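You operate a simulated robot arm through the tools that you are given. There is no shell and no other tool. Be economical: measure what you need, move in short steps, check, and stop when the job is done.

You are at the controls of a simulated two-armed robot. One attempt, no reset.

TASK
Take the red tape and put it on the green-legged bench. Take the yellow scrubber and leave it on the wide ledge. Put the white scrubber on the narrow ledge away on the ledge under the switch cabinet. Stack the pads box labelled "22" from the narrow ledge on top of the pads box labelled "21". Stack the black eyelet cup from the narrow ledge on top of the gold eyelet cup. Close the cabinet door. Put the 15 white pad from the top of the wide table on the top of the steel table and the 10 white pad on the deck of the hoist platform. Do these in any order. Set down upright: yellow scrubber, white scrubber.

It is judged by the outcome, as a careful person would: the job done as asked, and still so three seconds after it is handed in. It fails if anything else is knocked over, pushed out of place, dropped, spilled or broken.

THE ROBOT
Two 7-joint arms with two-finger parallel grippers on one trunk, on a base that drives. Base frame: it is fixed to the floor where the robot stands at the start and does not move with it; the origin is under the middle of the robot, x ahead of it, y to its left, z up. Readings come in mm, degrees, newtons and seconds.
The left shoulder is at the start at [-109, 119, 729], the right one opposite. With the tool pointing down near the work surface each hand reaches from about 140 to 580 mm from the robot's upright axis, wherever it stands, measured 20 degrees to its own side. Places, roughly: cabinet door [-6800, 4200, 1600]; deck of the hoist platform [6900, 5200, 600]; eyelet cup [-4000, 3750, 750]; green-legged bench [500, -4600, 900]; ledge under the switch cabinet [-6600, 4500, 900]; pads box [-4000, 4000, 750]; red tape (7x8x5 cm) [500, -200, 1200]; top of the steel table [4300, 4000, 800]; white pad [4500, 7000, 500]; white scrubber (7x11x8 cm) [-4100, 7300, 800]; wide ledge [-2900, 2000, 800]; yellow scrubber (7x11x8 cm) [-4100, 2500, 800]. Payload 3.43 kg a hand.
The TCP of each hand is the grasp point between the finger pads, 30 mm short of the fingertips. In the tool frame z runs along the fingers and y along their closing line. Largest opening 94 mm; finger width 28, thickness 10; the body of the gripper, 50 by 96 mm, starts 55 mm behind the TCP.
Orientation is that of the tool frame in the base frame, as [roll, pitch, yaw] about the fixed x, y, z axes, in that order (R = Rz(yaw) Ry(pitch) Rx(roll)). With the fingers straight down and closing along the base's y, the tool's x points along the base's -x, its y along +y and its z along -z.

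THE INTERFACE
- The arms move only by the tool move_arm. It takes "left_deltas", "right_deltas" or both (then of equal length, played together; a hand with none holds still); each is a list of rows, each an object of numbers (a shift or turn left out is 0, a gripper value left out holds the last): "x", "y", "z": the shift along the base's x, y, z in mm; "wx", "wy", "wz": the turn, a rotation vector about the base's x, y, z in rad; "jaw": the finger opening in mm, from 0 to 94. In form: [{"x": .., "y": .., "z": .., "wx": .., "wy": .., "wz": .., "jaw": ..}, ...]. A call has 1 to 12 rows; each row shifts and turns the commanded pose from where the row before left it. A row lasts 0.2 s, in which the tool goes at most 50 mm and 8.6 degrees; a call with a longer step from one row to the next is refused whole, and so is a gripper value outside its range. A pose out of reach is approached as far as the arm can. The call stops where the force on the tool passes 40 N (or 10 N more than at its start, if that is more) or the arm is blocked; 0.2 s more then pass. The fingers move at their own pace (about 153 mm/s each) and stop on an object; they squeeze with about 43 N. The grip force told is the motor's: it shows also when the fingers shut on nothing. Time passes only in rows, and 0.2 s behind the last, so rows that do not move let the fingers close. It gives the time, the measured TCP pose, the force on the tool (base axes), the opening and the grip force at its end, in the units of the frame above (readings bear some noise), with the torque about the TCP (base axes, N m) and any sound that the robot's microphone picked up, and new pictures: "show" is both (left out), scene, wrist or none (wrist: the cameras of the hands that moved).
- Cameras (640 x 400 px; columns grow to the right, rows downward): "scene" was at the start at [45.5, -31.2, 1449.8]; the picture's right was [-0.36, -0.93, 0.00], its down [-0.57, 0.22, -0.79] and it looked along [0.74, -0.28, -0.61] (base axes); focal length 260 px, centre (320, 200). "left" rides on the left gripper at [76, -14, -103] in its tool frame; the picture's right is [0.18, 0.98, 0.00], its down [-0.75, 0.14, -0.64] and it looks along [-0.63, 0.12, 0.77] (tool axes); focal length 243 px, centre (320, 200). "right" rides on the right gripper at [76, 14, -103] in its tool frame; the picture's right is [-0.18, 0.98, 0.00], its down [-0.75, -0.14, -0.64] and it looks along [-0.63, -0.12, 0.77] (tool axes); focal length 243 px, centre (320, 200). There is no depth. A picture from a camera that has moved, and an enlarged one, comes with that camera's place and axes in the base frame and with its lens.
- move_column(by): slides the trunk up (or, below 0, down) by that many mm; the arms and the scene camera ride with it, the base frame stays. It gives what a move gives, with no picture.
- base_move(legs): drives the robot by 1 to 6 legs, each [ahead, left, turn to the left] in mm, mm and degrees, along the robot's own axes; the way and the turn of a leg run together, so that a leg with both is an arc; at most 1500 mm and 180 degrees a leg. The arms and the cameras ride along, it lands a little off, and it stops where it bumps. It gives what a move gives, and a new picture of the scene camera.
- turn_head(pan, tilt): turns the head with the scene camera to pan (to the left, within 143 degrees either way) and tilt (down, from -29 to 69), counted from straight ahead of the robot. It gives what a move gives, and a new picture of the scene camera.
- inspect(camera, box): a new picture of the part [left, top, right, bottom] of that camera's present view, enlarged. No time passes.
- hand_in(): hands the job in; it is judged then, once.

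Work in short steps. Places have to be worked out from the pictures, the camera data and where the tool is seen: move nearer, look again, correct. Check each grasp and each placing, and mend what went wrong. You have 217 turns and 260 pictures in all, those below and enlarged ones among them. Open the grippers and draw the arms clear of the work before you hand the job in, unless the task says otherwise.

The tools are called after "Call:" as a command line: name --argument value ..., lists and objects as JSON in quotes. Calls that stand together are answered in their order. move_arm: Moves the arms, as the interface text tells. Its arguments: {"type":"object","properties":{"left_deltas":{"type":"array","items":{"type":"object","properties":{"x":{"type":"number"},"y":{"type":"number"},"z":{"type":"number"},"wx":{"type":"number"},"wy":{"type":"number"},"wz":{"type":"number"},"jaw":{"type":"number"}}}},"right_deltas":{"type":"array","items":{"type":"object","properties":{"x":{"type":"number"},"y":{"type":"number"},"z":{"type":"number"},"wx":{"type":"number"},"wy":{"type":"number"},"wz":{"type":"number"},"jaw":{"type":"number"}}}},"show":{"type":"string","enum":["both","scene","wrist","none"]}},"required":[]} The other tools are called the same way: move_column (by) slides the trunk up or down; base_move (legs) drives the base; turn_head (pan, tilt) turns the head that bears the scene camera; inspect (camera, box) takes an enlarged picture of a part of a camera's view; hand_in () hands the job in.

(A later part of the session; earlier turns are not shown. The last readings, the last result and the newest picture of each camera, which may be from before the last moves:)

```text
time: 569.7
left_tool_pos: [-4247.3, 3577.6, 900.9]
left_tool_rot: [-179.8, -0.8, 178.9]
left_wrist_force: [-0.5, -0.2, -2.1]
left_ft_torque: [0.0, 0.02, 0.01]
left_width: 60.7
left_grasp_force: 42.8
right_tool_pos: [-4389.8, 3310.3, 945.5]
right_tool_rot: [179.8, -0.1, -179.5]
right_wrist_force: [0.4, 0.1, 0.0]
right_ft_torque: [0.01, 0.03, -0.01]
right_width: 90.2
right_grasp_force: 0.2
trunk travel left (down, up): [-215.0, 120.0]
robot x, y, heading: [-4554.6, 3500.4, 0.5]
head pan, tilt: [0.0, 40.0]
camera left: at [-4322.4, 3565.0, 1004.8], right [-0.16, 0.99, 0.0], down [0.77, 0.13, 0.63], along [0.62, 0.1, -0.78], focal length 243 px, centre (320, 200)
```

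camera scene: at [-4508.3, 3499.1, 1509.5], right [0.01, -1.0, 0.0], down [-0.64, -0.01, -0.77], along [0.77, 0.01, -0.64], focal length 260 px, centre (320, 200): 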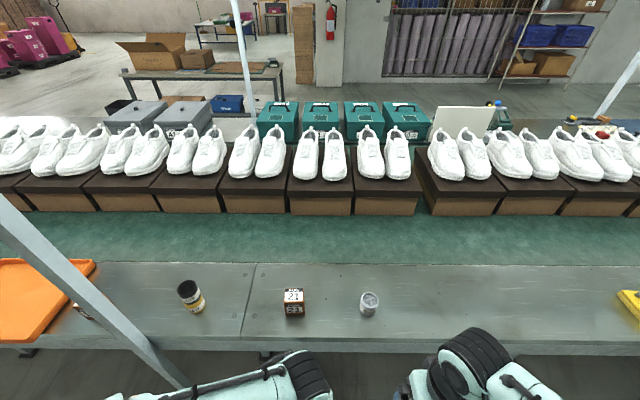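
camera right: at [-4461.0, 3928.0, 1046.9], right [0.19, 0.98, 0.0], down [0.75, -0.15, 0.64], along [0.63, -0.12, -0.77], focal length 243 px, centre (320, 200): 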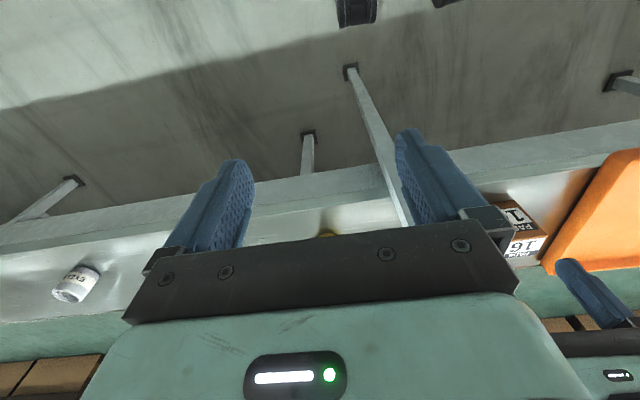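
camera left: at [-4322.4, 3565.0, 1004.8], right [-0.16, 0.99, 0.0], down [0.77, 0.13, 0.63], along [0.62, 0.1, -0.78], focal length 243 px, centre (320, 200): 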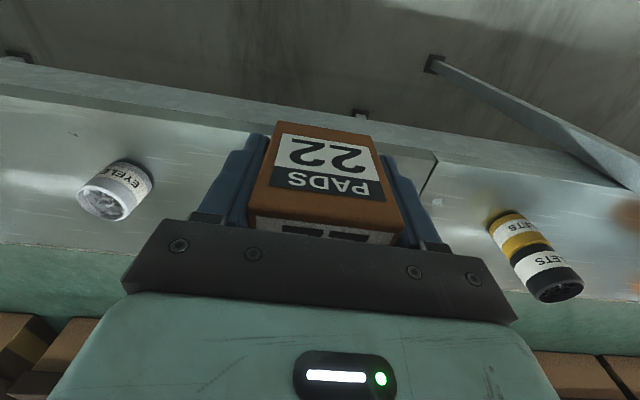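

The held box hides box 21. I shift the hand left to see box 21 beside it.

Call:
move_arm --left_deltas '[{"y": 40, "x": 20}, {"y": 40, "x": 20}, {"y": 35, "x": 25}]' --show "wrist"

```text
time: 570.5
left_tool_pos: [-4184.1, 3692.1, 899.3]
left_tool_rot: [-179.9, -1.0, 178.7]
left_wrist_force: [-0.8, 0.2, -0.3]
left_ft_torque: [-0.03, 0.0, -0.02]
left_width: 60.6
left_grasp_force: 42.4
right_tool_pos: [-4389.7, 3310.7, 944.1]
right_tool_rot: [179.9, 0.0, -179.5]
right_wrist_force: [0.4, 0.5, 0.6]
right_ft_torque: [0.0, 0.01, 0.01]
right_width: 90.0
right_grasp_force: 0.1
trunk travel left (down, up): [-215.0, 120.0]
robot x, y, heading: [-4551.6, 3498.5, 0.4]
head pan, tilt: [0.0, 40.0]
camera left: at [-4258.4, 3680.6, 1002.0], right [-0.16, 0.99, 0.0], down [0.77, 0.12, 0.63], along [0.62, 0.1, -0.78], focal length 243 px, centre (320, 200)
```

left: 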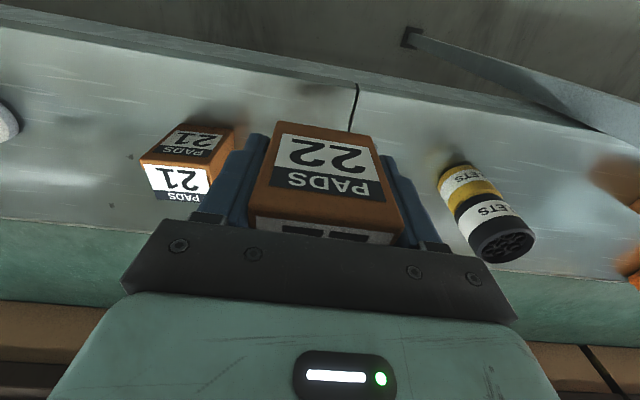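

Size and position cues agree: box 21's top centre is [-4109, 3579], z about 820; the held box's bottom is about 50 mm below the TCP and its centre 18 mm ahead. I move over it.

Call:
move_arm --left_deltas '[{"y": -38, "x": 19}, {"y": -38, "x": 19}, {"y": -38, "x": 19}]' --show "both"

```text
time: 571.3
left_tool_pos: [-4126.3, 3577.7, 900.7]
left_tool_rot: [179.9, -0.8, 178.7]
left_wrist_force: [0.4, -0.4, -1.7]
left_ft_torque: [0.01, 0.02, 0.02]
left_width: 60.5
left_grasp_force: 43.2
right_tool_pos: [-4390.0, 3309.6, 945.1]
right_tool_rot: [179.6, 0.0, -179.4]
right_wrist_force: [-0.3, 0.1, -0.1]
right_ft_torque: [0.02, 0.0, -0.02]
right_width: 89.9
right_grasp_force: 0.1
trunk travel left (down, up): [-215.0, 120.0]
robot x, y, heading: [-4552.3, 3495.9, 0.7]
head pan, tilt: [0.0, 40.0]
camera scene: at [-4507.6, 3498.3, 1509.5], right [0.01, -1.0, 0.0], down [-0.64, -0.01, -0.77], along [0.77, 0.01, -0.64], focal length 260 px, centre (320, 200)
camera left: at [-4201.5, 3565.6, 1004.1], right [-0.16, 0.99, 0.0], down [0.77, 0.13, 0.63], along [0.62, 0.1, -0.78], focal length 243 px, centre (320, 200)
```

scene: 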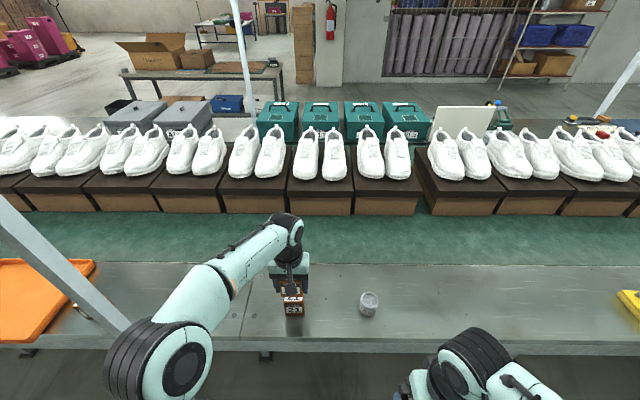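
left: 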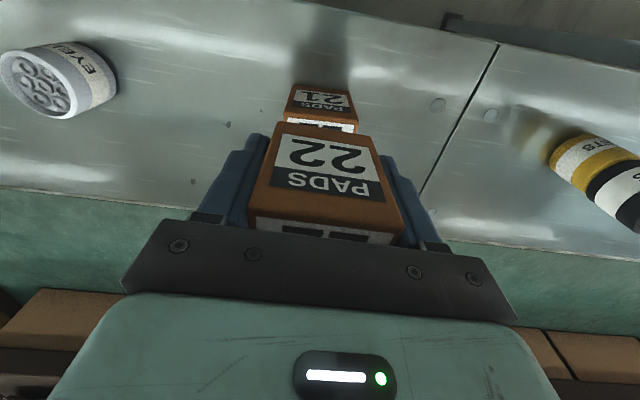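

Nearly aligned; I shift 6 mm forward and 2 mm right and lower 20 mm.

Call:
move_arm --left_deltas '[{"x": 6, "y": -2}, {"z": -10}, {"z": -8}]' --show "wrist"

```text
time: 572.1
left_tool_pos: [-4120.5, 3577.3, 884.2]
left_tool_rot: [-180.0, -0.8, 178.8]
left_wrist_force: [-0.6, 0.4, -1.3]
left_ft_torque: [-0.02, -0.01, -0.03]
left_width: 60.6
left_grasp_force: 43.1
right_tool_pos: [-4389.8, 3310.8, 944.7]
right_tool_rot: [179.7, 0.0, -179.5]
right_wrist_force: [0.0, 0.0, 0.3]
right_ft_torque: [-0.03, 0.03, 0.04]
right_width: 90.0
right_grasp_force: 0.0
trunk travel left (down, up): [-215.0, 120.0]
robot x, y, heading: [-4554.1, 3499.1, 0.7]
head pan, tilt: [0.0, 40.0]
camera left: at [-4195.0, 3565.1, 986.5], right [-0.16, 0.99, 0.0], down [0.77, 0.13, 0.63], along [0.62, 0.1, -0.78], focal length 243 px, centre (320, 200)
```

left: 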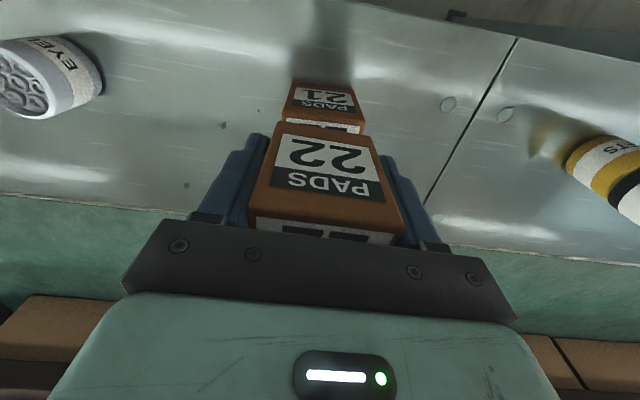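

The front edges coincide within a few mm. I lower to contact.

Call:
move_arm --left_deltas '[{"x": 3, "z": -5}, {"z": -4}, {"z": -3}, {"z": -3}, {"z": -3}, {"z": -3}, {"z": -3}, {"z": -3}, {"z": -3}]' --show "wrist"

```text
time: 574.1
left_tool_pos: [-4117.8, 3577.5, 857.7]
left_tool_rot: [-179.8, -0.1, 178.8]
left_wrist_force: [-0.8, 1.6, 39.2]
left_ft_torque: [0.21, -0.08, 0.04]
left_width: 61.2
left_grasp_force: 43.1
right_tool_pos: [-4391.9, 3310.2, 944.5]
right_tool_rot: [179.7, 0.2, -179.4]
right_wrist_force: [0.3, 0.3, -0.1]
right_ft_torque: [0.03, 0.01, -0.02]
right_width: 89.9
right_grasp_force: 0.0
trunk travel left (down, up): [-215.0, 120.0]
robot x, y, heading: [-4551.3, 3499.3, 0.6]
head pan, tilt: [0.0, 40.0]
camera left: at [-4192.9, 3564.6, 960.1], right [-0.16, 0.99, 0.0], down [0.76, 0.13, 0.64], along [0.63, 0.1, -0.77], focal length 243 px, centre (320, 200)
```

left: 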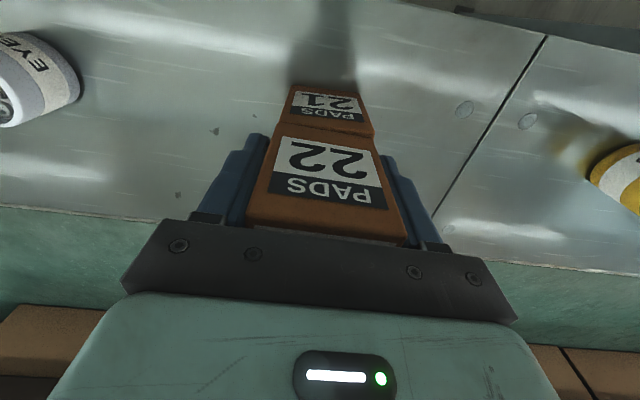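

Flush contact. I ease off, open, and rise straight up.

Call:
move_arm --left_deltas '[{"z": 2}, {"jaw": 70}, {"jaw": 92}, {}, {"z": 20}, {"z": 35}, {"z": 35}, {"z": 10, "x": -35}, {"x": -45}, {"x": -45}, {"x": -45}, {"x": -45}]' --show "scene"

Call:
inspect --camera "scene" --box '[200, 240, 440, 340]'

```text
time: 576.7
left_tool_pos: [-4330.9, 3577.5, 954.8]
left_tool_rot: [-180.0, -0.7, 178.8]
left_wrist_force: [-1.4, 0.4, -0.1]
left_ft_torque: [-0.02, 0.02, 0.02]
left_width: 91.9
left_grasp_force: 0.0
right_tool_pos: [-4391.6, 3311.8, 944.5]
right_tool_rot: [179.8, 0.2, -179.5]
right_wrist_force: [-0.6, 1.0, -0.4]
right_ft_torque: [-0.02, -0.01, 0.0]
right_width: 90.1
right_grasp_force: 0.0
trunk travel left (down, up): [-215.0, 120.0]
robot x, y, heading: [-4553.1, 3500.9, 0.7]
head pan, tilt: [0.0, 40.0]
camera scene: at [-4509.4, 3499.5, 1509.5], right [0.01, -1.0, 0.0], down [-0.64, -0.01, -0.77], along [0.77, 0.01, -0.64], focal length 260 px, centre (320, 200)
```

scene: 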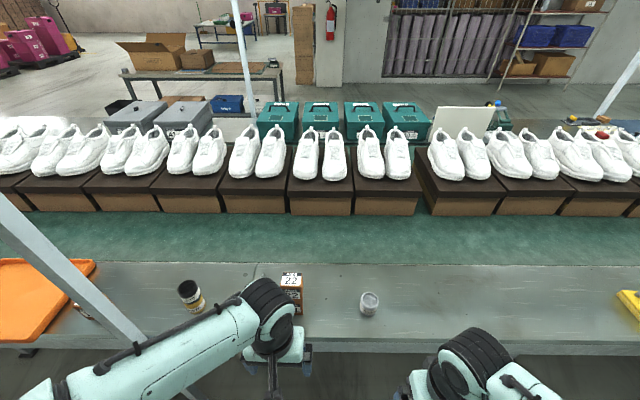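

```text
2.67 times, centred on (320, 290) of scene
camera zoom: at [-4509.4, 3499.5, 1509.5], right [0.01, -1.0, 0.0], down [-0.64, -0.01, -0.77], along [0.77, 0.01, -0.64], focal length 693 px, centre (320, -40)
```

zoom: 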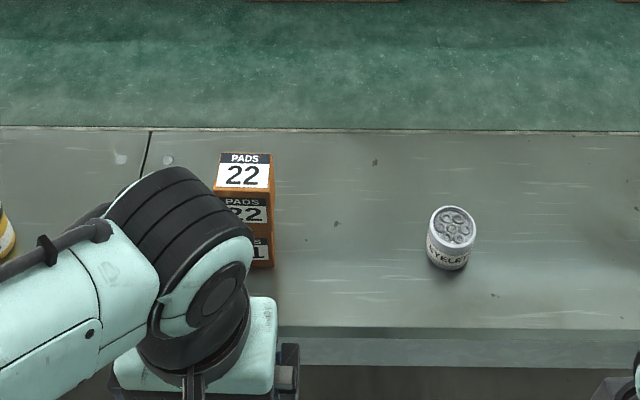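

Box 22 stands on box 21. Next the yellow scrubber, near [-4090, 2590]: I draw the left hand back and slide south.

Call:
move_arm --left_deltas '[{"x": -45, "y": 20}, {"x": -35, "y": 20}]' --show "none"

Call:
base_move --legs '[[0, -820, -0.6]]'

Call:
inspect --camera "scene" --box '[240, 225, 480, 325]'

```text
time: 577.3
left_tool_pos: [-4413.8, 3617.4, 956.9]
left_tool_rot: [-179.9, -0.9, 178.8]
left_wrist_force: [0.3, -0.2, -0.6]
left_ft_torque: [-0.01, -0.02, -0.02]
left_width: 92.0
left_grasp_force: 0.1
right_tool_pos: [-4389.8, 3309.8, 944.9]
right_tool_rot: [179.7, 0.0, -179.6]
right_wrist_force: [1.0, -0.6, -0.3]
right_ft_torque: [0.07, -0.02, -0.01]
right_width: 90.0
right_grasp_force: 0.1
trunk travel left (down, up): [-215.0, 120.0]
robot x, y, heading: [-4551.4, 3499.9, 0.9]
head pan, tilt: [0.0, 40.0]
```

```text
time: 585.0
left_tool_pos: [-4410.2, 2787.1, 958.3]
left_tool_rot: [-180.0, -0.8, 177.5]
left_wrist_force: [0.4, -0.3, -0.3]
left_ft_torque: [0.01, 0.02, -0.01]
left_width: 91.9
left_grasp_force: 0.1
right_tool_pos: [-4395.3, 2479.7, 944.3]
right_tool_rot: [179.8, 0.1, 179.4]
right_wrist_force: [0.3, -0.6, 0.5]
right_ft_torque: [0.03, -0.01, -0.02]
right_width: 89.9
right_grasp_force: 0.1
trunk travel left (down, up): [-215.0, 120.0]
robot x, y, heading: [-4552.6, 2671.5, -0.5]
head pan, tilt: [0.0, 40.0]
camera scene: at [-4508.0, 2670.8, 1509.5], right [-0.01, -1.0, 0.0], down [-0.64, 0.01, -0.77], along [0.77, -0.01, -0.64], focal length 260 px, centre (320, 200)
```

scene: 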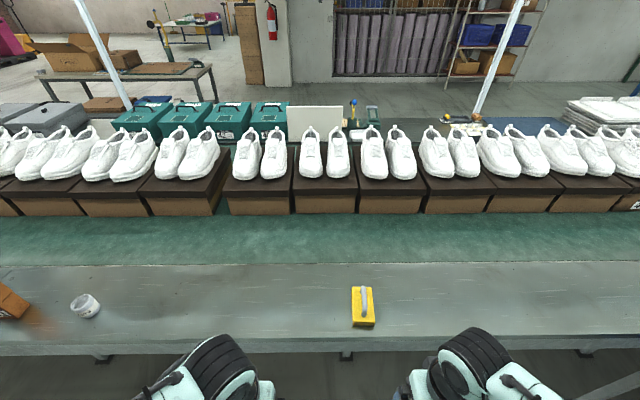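

```text
2.67 times, centred on (360, 275) of scene
camera zoom: at [-4508.0, 2670.8, 1509.5], right [-0.01, -1.0, 0.0], down [-0.64, 0.01, -0.77], along [0.77, -0.01, -0.64], focal length 693 px, centre (213, 0)
```

zoom: 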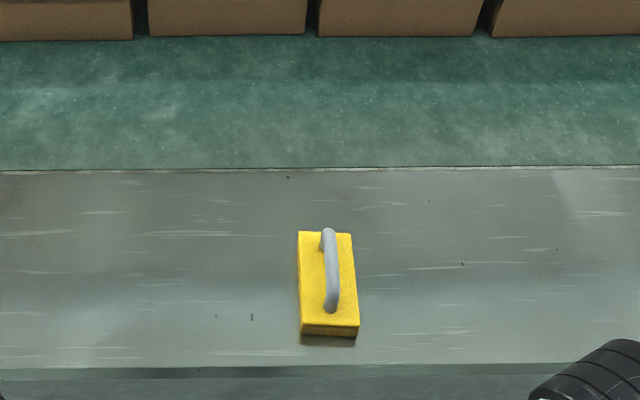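

The yellow scrubber stands at about [-4118, 2539], same kind as the white one. I bring the right hand up to it.

Call:
move_arm --right_deltas '[{"x": 40, "y": 20, "jaw": 94}, {"x": 40, "y": 20}, {"x": 40, "y": 18}, {"x": 45, "z": -15}, {"x": 35, "z": -30}]' --show "wrist"

```text
time: 586.2
left_tool_pos: [-4408.7, 2787.0, 957.1]
left_tool_rot: [-179.9, -0.8, 177.5]
left_wrist_force: [-0.2, 0.1, 1.4]
left_ft_torque: [-0.01, -0.03, 0.01]
left_width: 92.0
left_grasp_force: 0.2
right_tool_pos: [-4193.2, 2539.0, 899.0]
right_tool_rot: [179.9, 0.0, 179.2]
right_wrist_force: [-0.1, 0.2, 0.8]
right_ft_torque: [0.04, 0.0, 0.01]
right_width: 94.0
right_grasp_force: 0.0
trunk travel left (down, up): [-215.0, 120.0]
robot x, y, heading: [-4547.6, 2671.5, -0.6]
head pan, tilt: [0.0, 40.0]
camera right: at [-4268.7, 2553.4, 1001.3], right [0.2, 0.98, 0.0], down [0.75, -0.15, 0.64], along [0.63, -0.12, -0.77], focal length 243 px, centre (320, 200)
```

right: 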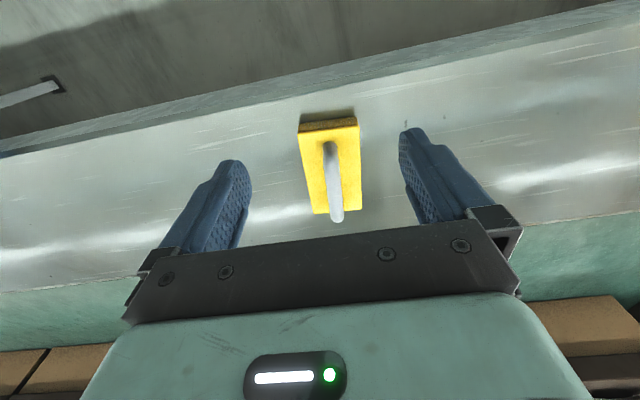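

Scrubber centre: [-4111, 2540], top 770. I move over it and descend to 787.

Call:
move_arm --right_deltas '[{"x": 42, "y": 1}, {"x": 40}, {"z": -40}, {"z": -40}, {"z": -20}, {"z": -12}]' --show "wrist"

```text
time: 587.6
left_tool_pos: [-4410.2, 2785.1, 956.8]
left_tool_rot: [180.0, -0.8, 177.7]
left_wrist_force: [-0.1, -0.1, 0.5]
left_ft_torque: [0.0, 0.02, 0.02]
left_width: 91.7
left_grasp_force: 0.0
right_tool_pos: [-4112.7, 2539.6, 787.6]
right_tool_rot: [179.8, 0.0, 179.2]
right_wrist_force: [0.5, 0.1, -0.5]
right_ft_torque: [0.02, 0.02, 0.04]
right_width: 93.9
right_grasp_force: 0.1
trunk travel left (down, up): [-215.0, 120.0]
robot x, y, heading: [-4552.9, 2675.6, -0.5]
head pan, tilt: [0.0, 40.0]
camera right: at [-4189.0, 2553.9, 890.1], right [0.2, 0.98, 0.0], down [0.75, -0.15, 0.64], along [0.63, -0.12, -0.77], focal length 243 px, centre (320, 200)
```

right: 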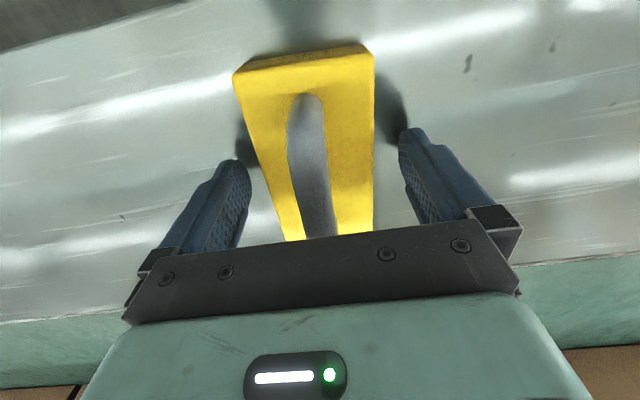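

Well centred; I close and lift out.

Call:
move_arm --right_deltas '[{"jaw": 0}, {}, {}]' --show "none"

Call:
move_arm --right_deltas '[{"z": 15}, {"z": 35}, {"z": 40}, {"z": 40}, {"z": 20, "x": -35}, {"x": -45}, {"x": -45}, {"x": -45}, {"x": -45}, {"x": -45}, {"x": -20}]' --show "wrist"

```text
time: 588.4
left_tool_pos: [-4409.3, 2787.8, 957.8]
left_tool_rot: [-179.9, -0.7, 177.4]
left_wrist_force: [-0.1, -0.6, -0.3]
left_ft_torque: [-0.03, 0.01, 0.0]
left_width: 92.0
left_grasp_force: 0.1
right_tool_pos: [-4112.0, 2539.6, 789.2]
right_tool_rot: [179.8, 0.1, 179.3]
right_wrist_force: [-0.8, -0.8, -0.4]
right_ft_torque: [0.0, -0.04, -0.01]
right_width: 62.0
right_grasp_force: 42.5
trunk travel left (down, up): [-215.0, 120.0]
robot x, y, heading: [-4549.6, 2671.7, -0.6]
head pan, tilt: [0.0, 40.0]
```

```text
time: 590.8
left_tool_pos: [-4409.1, 2786.4, 957.5]
left_tool_rot: [-179.9, -0.8, 177.6]
left_wrist_force: [0.4, 1.0, 0.6]
left_ft_torque: [0.01, -0.03, -0.03]
left_width: 91.9
left_grasp_force: 0.0
right_tool_pos: [-4391.2, 2537.7, 937.7]
right_tool_rot: [179.8, 0.0, 179.2]
right_wrist_force: [0.2, 0.6, -0.2]
right_ft_torque: [0.01, 0.02, -0.02]
right_width: 61.7
right_grasp_force: 43.1
trunk travel left (down, up): [-215.0, 120.0]
robot x, y, heading: [-4553.2, 2671.3, -0.6]
head pan, tilt: [0.0, 40.0]
camera right: at [-4467.9, 2552.8, 1039.5], right [0.2, 0.98, 0.0], down [0.75, -0.15, 0.64], along [0.63, -0.12, -0.77], focal length 243 px, centre (320, 200)
```

right: 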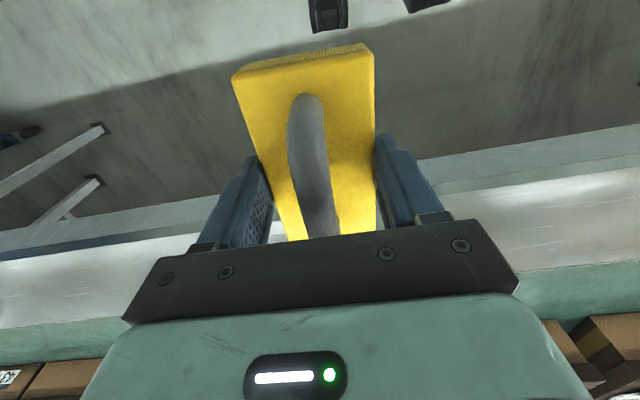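

The yellow scrubber is held upright. I back into the aisle and head north, pausing to check the cabinet door on the way.

Call:
base_move --legs '[[-450, 0, 0.6], [0, 1400, 0]]'

Call:
turn_head --pan 143 --tilt 5

```text
time: 605.6
left_tool_pos: [-4868.7, 4198.0, 957.3]
left_tool_rot: [-179.8, -0.7, 178.6]
left_wrist_force: [0.4, -0.2, 0.1]
left_ft_torque: [-0.02, -0.04, 0.01]
left_width: 92.0
left_grasp_force: 0.1
right_tool_pos: [-4845.4, 3950.4, 936.2]
right_tool_rot: [179.9, 0.1, -179.7]
right_wrist_force: [0.1, -0.5, -1.6]
right_ft_torque: [0.06, -0.03, 0.02]
right_width: 61.0
right_grasp_force: 43.0
trunk travel left (down, up): [-215.0, 120.0]
robot x, y, heading: [-5010.3, 4078.2, 0.9]
head pan, tilt: [0.0, 40.0]
camera scene: at [-4964.1, 4079.8, 1509.5], right [0.01, -1.0, 0.0], down [-0.64, -0.01, -0.77], along [0.77, 0.01, -0.64], focal length 260 px, centre (320, 200)
```

scene: 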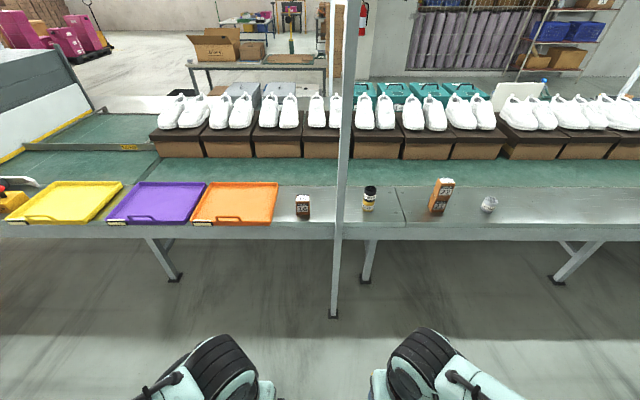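

```text
time: 607.9
left_tool_pos: [-4868.1, 4197.9, 958.1]
left_tool_rot: [-179.9, -0.8, 178.5]
left_wrist_force: [-0.5, -0.1, 0.0]
left_ft_torque: [-0.03, 0.01, 0.03]
left_width: 92.2
left_grasp_force: 0.1
right_tool_pos: [-4845.4, 3949.8, 937.5]
right_tool_rot: [179.7, 0.1, -179.8]
right_wrist_force: [-0.4, -0.1, -1.6]
right_ft_torque: [0.01, 0.02, -0.01]
right_width: 61.4
right_grasp_force: 43.2
trunk travel left (down, up): [-215.0, 120.0]
robot x, y, heading: [-5006.4, 4082.9, 0.5]
head pan, tilt: [143.0, 5.0]
camera scene: at [-5122.9, 4133.8, 1565.3], right [0.6, 0.8, 0.0], down [0.07, -0.05, -1.0], along [-0.8, 0.59, -0.09], focal length 260 px, centre (320, 200)
```

scene: 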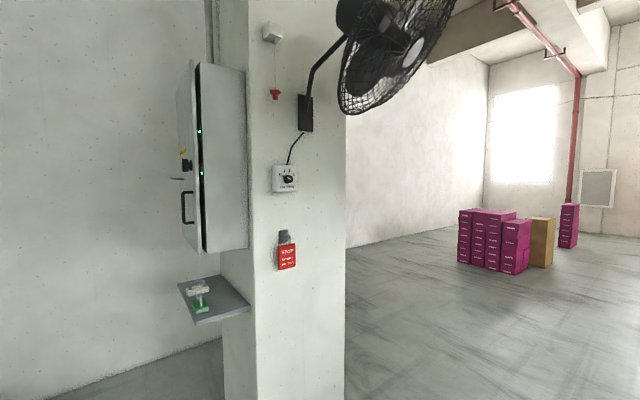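

There may be a gap at the door. I zoom in.

Call:
inspect --camera "scene" --box '[150, 50, 270, 325]'

```text
1.45 times, centred on (210, 188) of scene
camera zoom: at [-5122.9, 4133.8, 1565.3], right [0.6, 0.8, 0.0], down [0.07, -0.05, -1.0], along [-0.8, 0.59, -0.09], focal length 378 px, centre (480, 218)
```

zoom: 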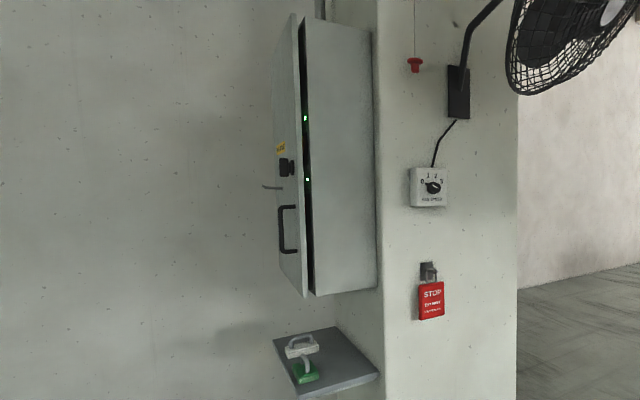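

The door has stayed ajar by a few centimetres. I go back to press it properly shut at its free edge: turn to face north, raise the trunk and slide west.

Call:
move_column --by 120

Call:
base_move --legs '[[0, -300, 89.3], [0, 1330, 0]]'

Call:
turn_head --pan 0 --tilt 20

```text
time: 609.4
left_tool_pos: [-4870.8, 4197.1, 1077.6]
left_tool_rot: [-179.8, -0.8, 178.6]
left_wrist_force: [-0.3, 0.1, -0.4]
left_ft_torque: [0.02, -0.07, -0.01]
left_width: 92.2
left_grasp_force: 0.0
right_tool_pos: [-4846.5, 3949.0, 1057.3]
right_tool_rot: [179.8, -0.1, -179.7]
right_wrist_force: [-1.1, 0.0, 0.5]
right_ft_torque: [0.03, -0.02, -0.01]
right_width: 61.5
right_grasp_force: 42.7
trunk travel left (down, up): [-335.0, 0.0]
robot x, y, heading: [-5009.4, 4078.2, 0.5]
head pan, tilt: [143.0, 5.0]
```

```text
time: 624.9
left_tool_pos: [-6254.2, 4023.6, 1077.3]
left_tool_rot: [-180.0, -0.8, -90.8]
left_wrist_force: [0.1, 0.0, -0.6]
left_ft_torque: [-0.01, -0.01, 0.0]
left_width: 92.1
left_grasp_force: 0.0
right_tool_pos: [-6005.5, 4049.7, 1056.6]
right_tool_rot: [179.8, 0.1, -89.1]
right_wrist_force: [1.1, -0.7, -1.1]
right_ft_torque: [0.04, 0.0, 0.01]
right_width: 61.1
right_grasp_force: 42.9
trunk travel left (down, up): [-335.0, 0.0]
robot x, y, heading: [-6131.7, 3887.8, 90.9]
head pan, tilt: [143.0, 5.0]
cut short: leg 1
camera scene: at [-6187.1, 3767.2, 1689.7], right [-0.81, 0.59, 0.0], down [0.05, 0.07, -1.0], along [-0.58, -0.81, -0.09], focal length 260 px, centre (320, 200)
```

scene: 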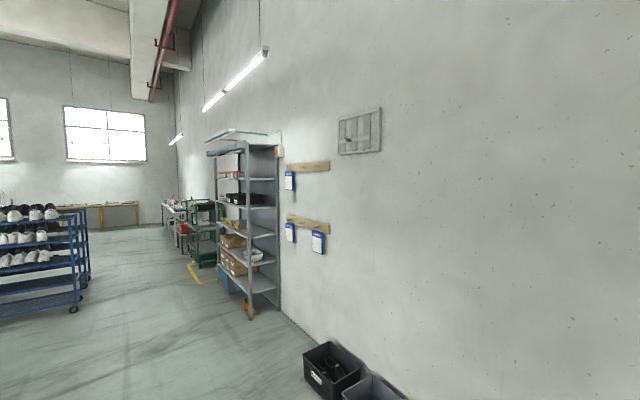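

```text
time: 627.1
left_tool_pos: [-6254.7, 4024.7, 1077.6]
left_tool_rot: [-180.0, -0.7, -90.7]
left_wrist_force: [-0.5, -0.1, 1.1]
left_ft_torque: [0.0, -0.03, -0.02]
left_width: 92.0
left_grasp_force: 0.1
right_tool_pos: [-6006.7, 4050.4, 1057.4]
right_tool_rot: [179.8, 0.0, -89.1]
right_wrist_force: [0.0, 1.1, 0.2]
right_ft_torque: [-0.01, 0.02, 0.01]
right_width: 61.0
right_grasp_force: 42.7
trunk travel left (down, up): [-335.0, 0.0]
robot x, y, heading: [-6134.4, 3884.3, 91.4]
head pan, tilt: [0.0, 20.0]
camera scene: at [-6134.9, 3934.6, 1665.4], right [1.0, 0.02, 0.0], down [0.01, -0.34, -0.94], along [-0.02, 0.94, -0.34], focal length 260 px, centre (320, 200)
```

scene: 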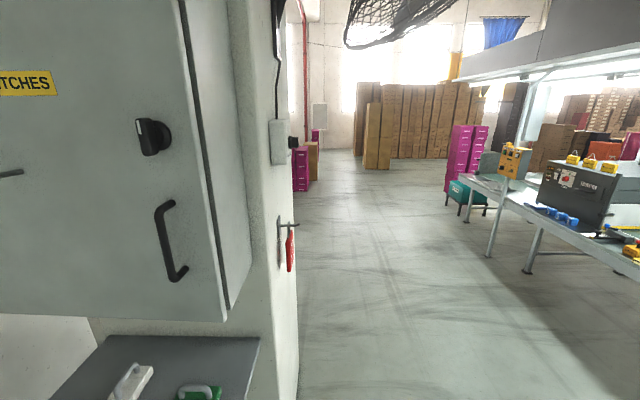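

The door is out by some 2 cm. I shift left so the left hand faces its free edge, raise the closed hand and push.

Call:
base_move --legs '[[0, 165, -1]]'

Call:
move_arm --left_deltas '[{"z": 45, "jaw": 0}, {"z": 45}, {"z": 45}, {"z": 45}, {"y": 45}, {"y": 45}, {"y": 45}, {"y": 30}]' --show "scene"

```text
time: 629.2
left_tool_pos: [-6415.4, 4024.0, 1077.4]
left_tool_rot: [-179.8, -0.7, -91.9]
left_wrist_force: [-0.5, 0.4, -0.4]
left_ft_torque: [-0.02, 0.01, 0.02]
left_width: 91.8
left_grasp_force: 0.1
right_tool_pos: [-6167.0, 4045.0, 1058.2]
right_tool_rot: [179.9, 0.0, -90.1]
right_wrist_force: [0.5, 1.0, -0.4]
right_ft_torque: [0.0, -0.02, -0.01]
right_width: 61.2
right_grasp_force: 42.7
trunk travel left (down, up): [-335.0, 0.0]
robot x, y, heading: [-6297.4, 3885.3, 90.1]
head pan, tilt: [0.0, 20.0]
camera scene: at [-6298.1, 3933.2, 1665.4], right [1.0, 0.0, 0.0], down [0.0, -0.34, -0.94], along [0.0, 0.94, -0.34], focal length 260 px, centre (320, 200)
```

scene: 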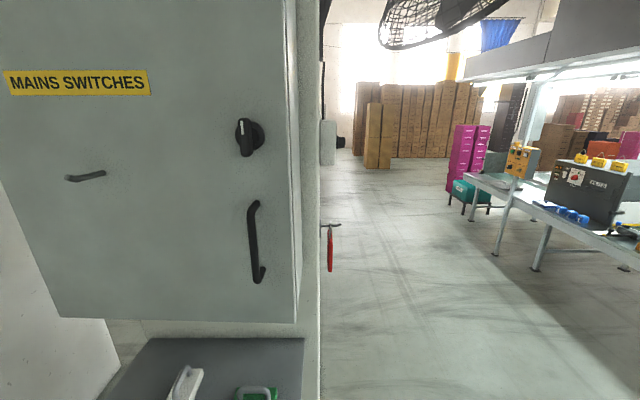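

```text
time: 631.0
left_tool_pos: [-6416.5, 4190.3, 1259.5]
left_tool_rot: [180.0, -0.8, -91.9]
left_wrist_force: [-0.1, -0.8, -0.1]
left_ft_torque: [0.0, 0.02, -0.01]
left_width: 0.0
left_grasp_force: 33.3
right_tool_pos: [-6168.5, 4046.6, 1057.7]
right_tool_rot: [179.8, -0.1, -90.2]
right_wrist_force: [-0.1, -0.3, -1.2]
right_ft_torque: [-0.04, 0.0, 0.0]
right_width: 61.5
right_grasp_force: 43.0
trunk travel left (down, up): [-335.0, 0.0]
robot x, y, heading: [-6298.3, 3882.8, 89.7]
head pan, tilt: [0.0, 20.0]
camera scene: at [-6297.9, 3934.1, 1665.4], right [1.0, 0.0, 0.0], down [0.0, -0.34, -0.94], along [0.0, 0.94, -0.34], focal length 260 px, centre (320, 200)
```

scene: 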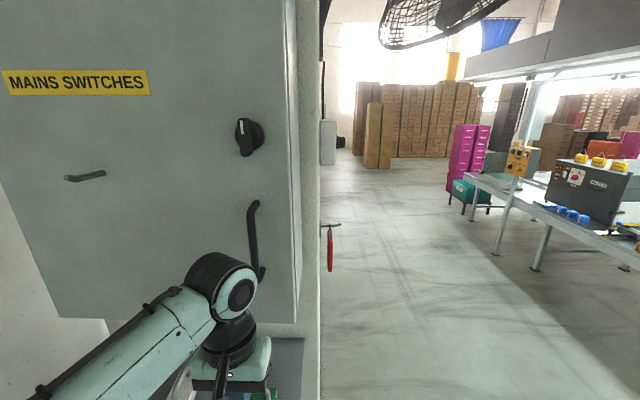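

Now I advance the base 50 mm and push with the arm in small steps until firm contact, then hold.

Call:
base_move --legs '[[60, 0, 0]]'

Call:
move_arm --left_deltas '[{"y": 25}, {"y": 20}, {"y": 15}, {"y": 10}, {"y": 10}, {"y": 10}, {"y": 10}, {"y": 10}, {"y": 10}]' --show "scene"

```text
time: 632.0
left_tool_pos: [-6416.9, 4245.8, 1258.8]
left_tool_rot: [-179.9, -0.7, -91.9]
left_wrist_force: [0.1, -0.7, -0.1]
left_ft_torque: [0.05, -0.02, 0.01]
left_width: 0.0
left_grasp_force: 32.6
right_tool_pos: [-6167.7, 4101.9, 1056.7]
right_tool_rot: [179.8, -0.1, -90.1]
right_wrist_force: [-0.4, -0.4, 0.1]
right_ft_torque: [-0.01, 0.02, -0.02]
right_width: 61.0
right_grasp_force: 43.1
trunk travel left (down, up): [-335.0, 0.0]
robot x, y, heading: [-6301.9, 3942.2, 89.8]
head pan, tilt: [0.0, 20.0]
camera scene: at [-6298.0, 3990.5, 1665.0], right [1.0, 0.0, 0.0], down [0.0, -0.34, -0.94], along [0.0, 0.94, -0.34], focal length 260 px, centre (320, 200)
```

scene: 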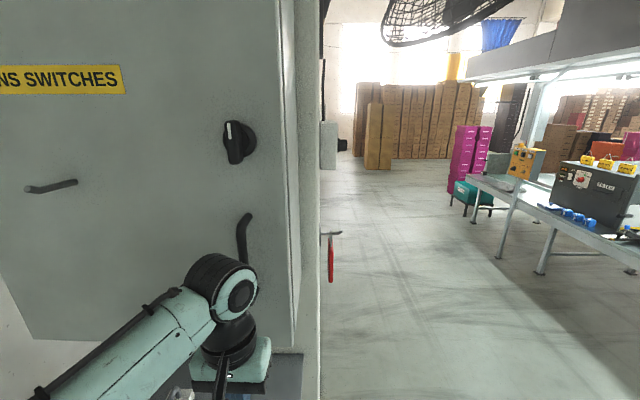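

```text
time: 632.8
left_tool_pos: [-6417.2, 4285.2, 1261.1]
left_tool_rot: [179.8, -1.1, -92.5]
left_wrist_force: [-1.5, -2.2, -14.2]
left_ft_torque: [-0.47, -0.15, 0.04]
left_width: 0.1
left_grasp_force: 32.6
right_tool_pos: [-6169.6, 4097.0, 1057.5]
right_tool_rot: [-179.9, 0.4, -89.9]
right_wrist_force: [0.3, -0.1, 0.7]
right_ft_torque: [0.04, -0.02, -0.01]
right_width: 61.2
right_grasp_force: 42.8
trunk travel left (down, up): [-335.0, 0.0]
robot x, y, heading: [-6302.0, 3940.7, 90.1]
head pan, tilt: [0.0, 20.0]
stopped in row 3 (left hand): the force on the tool passed its limit at 45 N (the readings are from after the stop); the commanded pose is now the measured one
camera scene: at [-6300.9, 3979.0, 1665.4], right [1.0, 0.0, 0.0], down [0.0, -0.34, -0.94], along [0.0, 0.94, -0.34], focal length 260 px, centre (320, 200)
```

scene: 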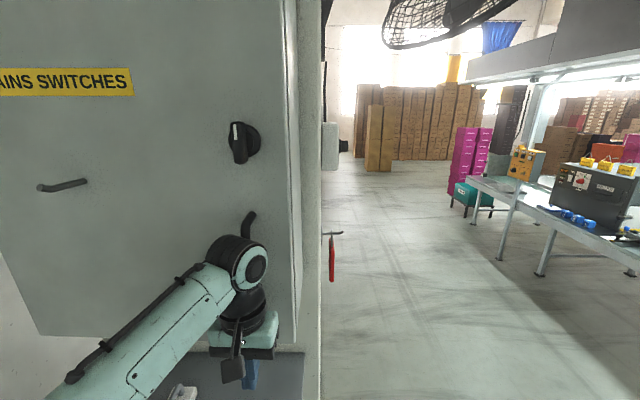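

Firm contact against the handle. I look closely at the gap at the door's edge while the hand holds against it.

Call:
inspect --camera "scene" --box '[250, 200, 350, 360]'

```text
2.50 times, centred on (300, 280) of scene
camera zoom: at [-6300.9, 3979.0, 1665.4], right [1.0, 0.0, 0.0], down [0.0, -0.34, -0.94], along [0.0, 0.94, -0.34], focal length 650 px, centre (370, 0)
```

zoom: 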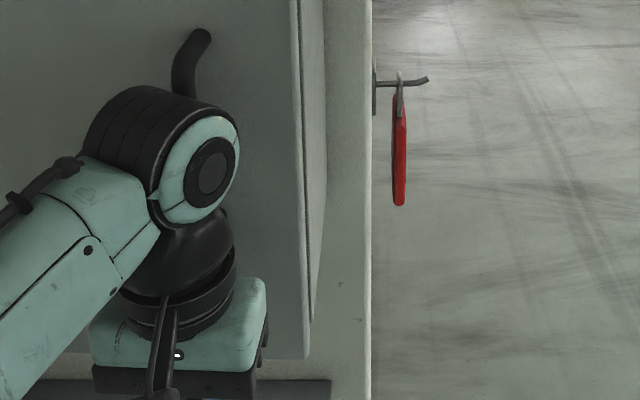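

I press harder by driving the base 30 mm forward, to see whether the door yields further.

Call:
base_move --legs '[[35, 0, 0]]'

Call:
turn_head --pan 0 --tilt 30

```text
time: 633.5
left_tool_pos: [-6416.5, 4282.7, 1261.7]
left_tool_rot: [179.7, -1.6, -93.0]
left_wrist_force: [-3.6, -12.2, -22.3]
left_ft_torque: [-0.04, -0.28, 0.06]
left_width: 0.1
left_grasp_force: 32.8
right_tool_pos: [-6170.6, 4101.8, 1059.9]
right_tool_rot: [179.9, 0.5, -89.9]
right_wrist_force: [-0.5, 0.0, 0.3]
right_ft_torque: [0.0, 0.01, -0.01]
right_width: 61.4
right_grasp_force: 42.8
trunk travel left (down, up): [-335.0, 0.0]
robot x, y, heading: [-6296.6, 3949.1, 90.3]
head pan, tilt: [0.0, 20.0]
stopped in leg 1: the robot was blocked; the commanded pose is now the measured one
camera scene: at [-6302.5, 3981.2, 1665.9], right [1.0, 0.0, 0.0], down [0.0, -0.33, -0.94], along [0.0, 0.94, -0.33], focal length 260 px, centre (320, 200)
```

scene: 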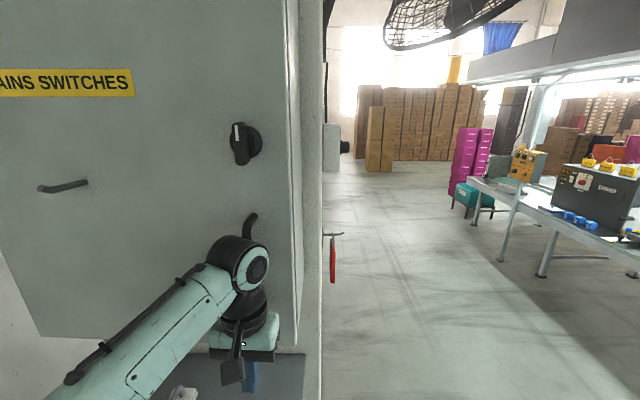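

```text
time: 634.2
left_tool_pos: [-6416.9, 4281.8, 1262.5]
left_tool_rot: [179.7, -1.6, -92.9]
left_wrist_force: [-4.8, -37.6, -28.7]
left_ft_torque: [2.15, -0.4, 0.14]
left_width: 0.0
left_grasp_force: 32.9
right_tool_pos: [-6169.0, 4098.4, 1059.1]
right_tool_rot: [179.9, 0.6, -89.8]
right_wrist_force: [-0.6, -0.1, -0.8]
right_ft_torque: [0.03, 0.04, 0.01]
right_width: 61.5
right_grasp_force: 43.5
trunk travel left (down, up): [-335.0, 0.0]
robot x, y, heading: [-6301.1, 3944.8, 90.2]
head pan, tilt: [0.0, 30.0]
camera scene: at [-6301.5, 3977.0, 1649.7], right [1.0, 0.0, 0.0], down [0.0, -0.49, -0.87], along [0.0, 0.87, -0.49], focal length 260 px, centre (320, 200)
```

scene: 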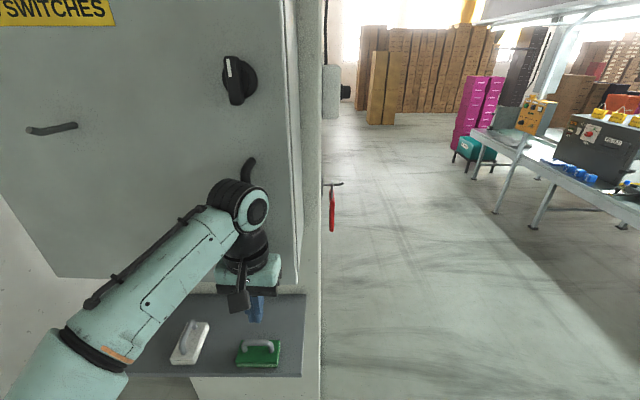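

The base was blocked by the push: the door is against something solid. I measure whether it is parallel to the cabinet front.

Call:
inspect --camera "scene" --box '[50, 230, 310, 310]'

```text
2.46 times, centred on (180, 270) of scene
camera zoom: at [-6301.5, 3977.0, 1649.7], right [1.0, 0.0, 0.0], down [0.0, -0.49, -0.87], along [0.0, 0.87, -0.49], focal length 640 px, centre (665, 28)
```

zoom: 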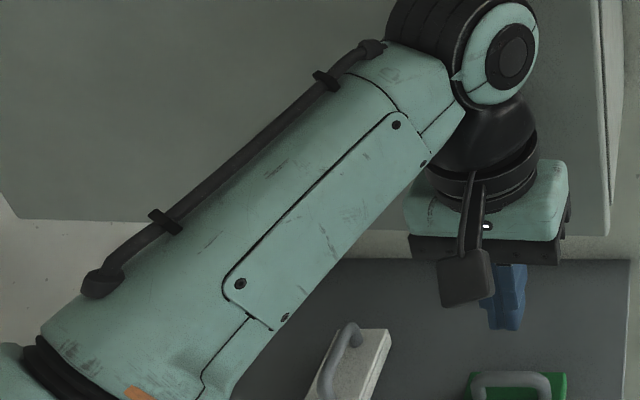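

The door stands 2° open against a hard stop. I withdraw the hand and go round to look into the gap from the east side, to see what blocks it.

Call:
move_arm --left_deltas '[{"y": -45}, {"y": -45}, {"y": -30}, {"z": -40}, {"z": -40}]' --show "none"

Call:
base_move --legs '[[0, -480, 0], [430, 0, 0]]'

Call:
turn_head --pan 90 --tilt 5

Call:
inspect --camera "scene" --box '[260, 60, 380, 300]'

```text
time: 635.4
left_tool_pos: [-6413.5, 4176.4, 1178.8]
left_tool_rot: [179.7, -2.0, -92.8]
left_wrist_force: [-0.1, -0.1, 0.9]
left_ft_torque: [0.01, 0.03, 0.02]
left_width: 0.1
left_grasp_force: 32.6
right_tool_pos: [-6168.4, 4110.5, 1056.8]
right_tool_rot: [179.8, -0.1, -89.9]
right_wrist_force: [0.1, -0.2, -1.2]
right_ft_torque: [-0.03, -0.01, -0.01]
right_width: 61.2
right_grasp_force: 43.4
trunk travel left (down, up): [-335.0, 0.0]
robot x, y, heading: [-6298.3, 3949.3, 90.5]
head pan, tilt: [0.0, 30.0]
```

```text
time: 642.3
left_tool_pos: [-5939.6, 4604.9, 1178.2]
left_tool_rot: [179.7, -1.9, -93.2]
left_wrist_force: [-1.4, -0.4, 0.5]
left_ft_torque: [-0.03, 0.03, 0.01]
left_width: 0.0
left_grasp_force: 32.9
right_tool_pos: [-5695.7, 4535.2, 1056.4]
right_tool_rot: [179.8, 0.0, -90.4]
right_wrist_force: [0.0, 0.2, -0.4]
right_ft_torque: [0.01, 0.0, 0.01]
right_width: 61.3
right_grasp_force: 42.5
trunk travel left (down, up): [-335.0, 0.0]
robot x, y, heading: [-5828.9, 4379.0, 90.1]
head pan, tilt: [0.0, 30.0]
camera scene: at [-5826.0, 4421.6, 1649.2], right [1.0, 0.0, 0.0], down [0.0, -0.5, -0.87], along [0.0, 0.87, -0.5], focal length 260 px, centre (320, 200)
```

scene: 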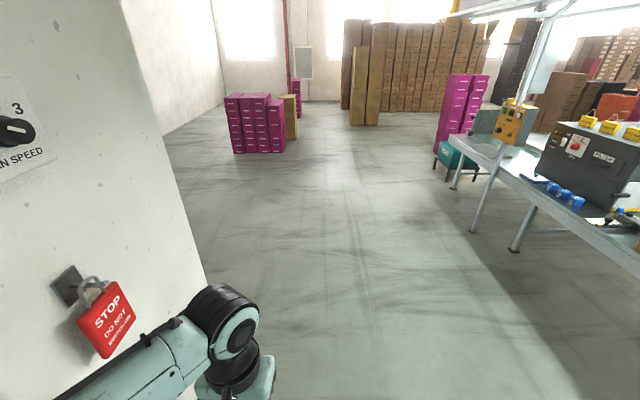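

```text
time: 644.0
left_tool_pos: [-5939.0, 4605.4, 1178.6]
left_tool_rot: [179.7, -2.0, -93.2]
left_wrist_force: [-0.2, -0.8, 0.6]
left_ft_torque: [0.0, 0.01, 0.01]
left_width: 0.0
left_grasp_force: 33.1
right_tool_pos: [-5695.5, 4537.1, 1056.7]
right_tool_rot: [179.7, 0.0, -90.3]
right_wrist_force: [0.5, 0.5, -1.2]
right_ft_torque: [0.03, 0.0, -0.02]
right_width: 61.1
right_grasp_force: 43.3
trunk travel left (down, up): [-335.0, 0.0]
robot x, y, heading: [-5826.0, 4378.3, 89.8]
head pan, tilt: [90.0, 5.0]
camera scene: at [-5918.3, 4332.0, 1689.7], right [0.01, 1.0, 0.0], down [0.09, 0.0, -1.0], along [-1.0, 0.01, -0.09], focal length 260 px, centre (320, 200)
```

scene: 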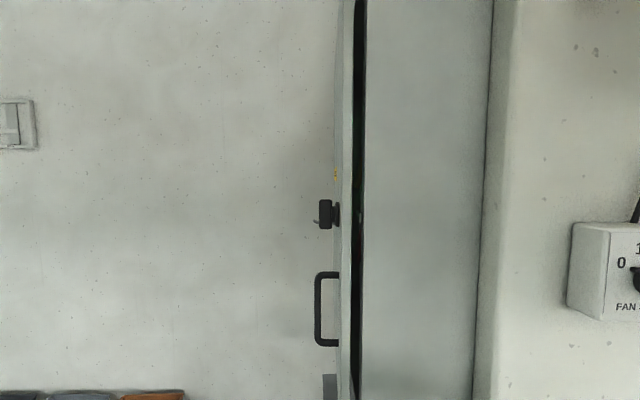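

```text
1.67 times, centred on (320, 180) of scene
camera zoom: at [-5918.3, 4332.0, 1689.7], right [0.01, 1.0, 0.0], down [0.09, 0.0, -1.0], along [-1.0, 0.01, -0.09], focal length 433 px, centre (320, 233)
```

zoom: 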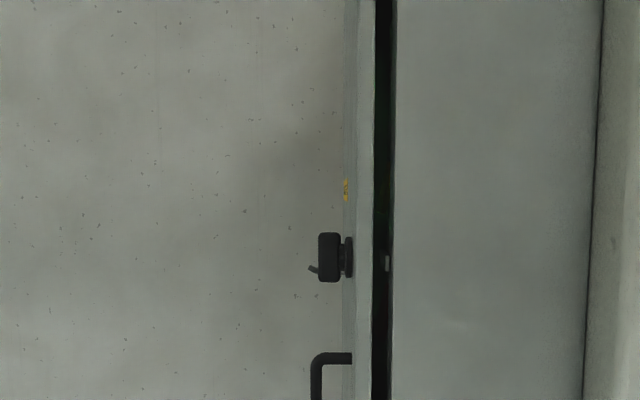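

There is a small metal piece in the gap at knob height. I zoom in on it.

Call:
inspect --camera "scene" --box '[325, 190, 385, 240]'

```text
8.00 times, centred on (355, 215) of scene
camera zoom: at [-5918.3, 4332.0, 1689.7], right [0.01, 1.0, 0.0], down [0.09, 0.0, -1.0], along [-1.0, 0.01, -0.09], focal length 2078 px, centre (40, 80)
```

zoom: 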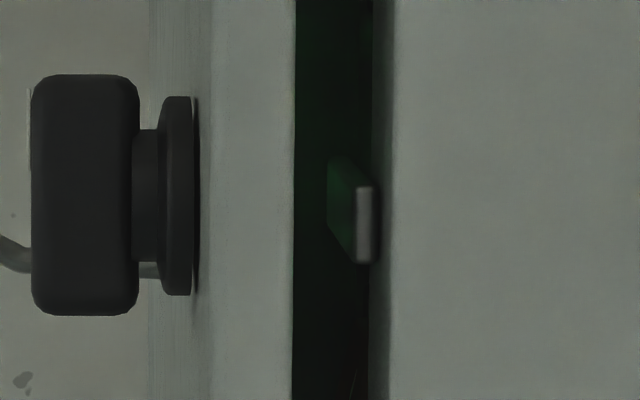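

The latch tongue behind the knob is sticking out and rests on the frame, which holds the door 2° open. I first deliver the yellow scrubber to the wide ledge, then come back to that. I drive round the north end again.

Call:
base_move --legs '[[1500, 0, 0], [1500, 0, 0], [1500, 0, 0], [900, 0, 0], [0, 0, 90], [-1400, 0, 0]]'

Call:
base_move --legs '[[-1400, 0, 0], [-850, 0, 0], [0, 1500, 0], [0, 1500, 0]]'

```text
time: 647.1
left_tool_pos: [-5939.3, 5030.9, 1180.7]
left_tool_rot: [179.7, -1.4, -92.8]
left_wrist_force: [0.1, 0.0, -0.6]
left_ft_torque: [0.0, 0.0, -0.01]
left_width: 0.1
left_grasp_force: 32.9
right_tool_pos: [-5694.6, 4965.3, 1059.3]
right_tool_rot: [179.7, 0.5, -90.0]
right_wrist_force: [0.6, -1.0, -1.1]
right_ft_torque: [0.0, 0.03, -0.03]
right_width: 61.3
right_grasp_force: 43.0
trunk travel left (down, up): [-335.0, 0.0]
robot x, y, heading: [-5825.4, 4816.6, 90.0]
head pan, tilt: [90.0, 5.0]
stopped in leg 1: the robot was blocked; the commanded pose is now the measured one
camera scene: at [-5916.7, 4752.9, 1688.9], right [-0.01, 1.0, 0.01], down [0.09, 0.01, -1.0], along [-1.0, 0.0, -0.09], focal length 260 px, centre (320, 200)
```

scene: 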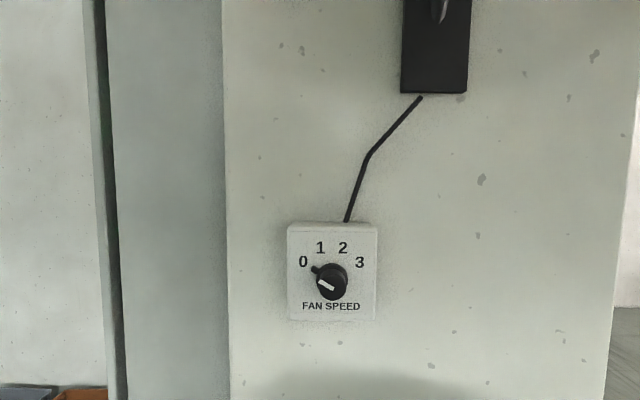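

```text
time: 667.5
left_tool_pos: [-7119.8, 2769.4, 1178.9]
left_tool_rot: [180.0, -2.2, -92.0]
left_wrist_force: [-0.7, 0.3, -0.1]
left_ft_torque: [0.03, -0.07, 0.02]
left_width: 0.0
left_grasp_force: 33.2
right_tool_pos: [-6873.4, 2706.6, 1056.1]
right_tool_rot: [179.9, -0.2, -89.4]
right_wrist_force: [-0.4, -0.8, -0.6]
right_ft_torque: [0.01, -0.04, 0.0]
right_width: 61.0
right_grasp_force: 42.7
trunk travel left (down, up): [-335.0, 0.0]
robot x, y, heading: [-6999.8, 2543.1, 90.6]
head pan, tilt: [90.0, 5.0]
stopped in leg 3: the robot was blocked; the commanded pose is now the measured one
camera scene: at [-7094.5, 2497.7, 1689.5], right [-0.01, 1.0, 0.0], down [0.09, 0.0, -1.0], along [-1.0, -0.01, -0.09], focal length 260 px, centre (320, 200)
```

scene: 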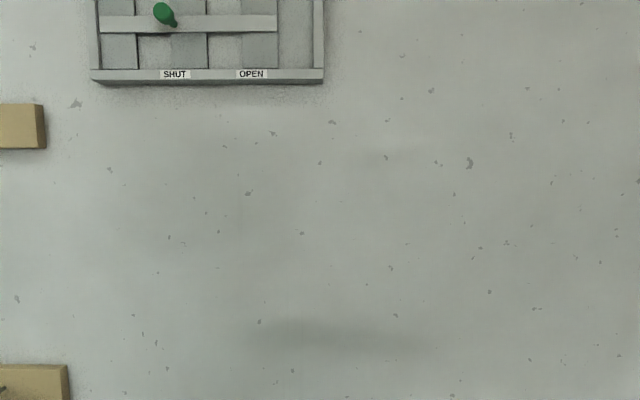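

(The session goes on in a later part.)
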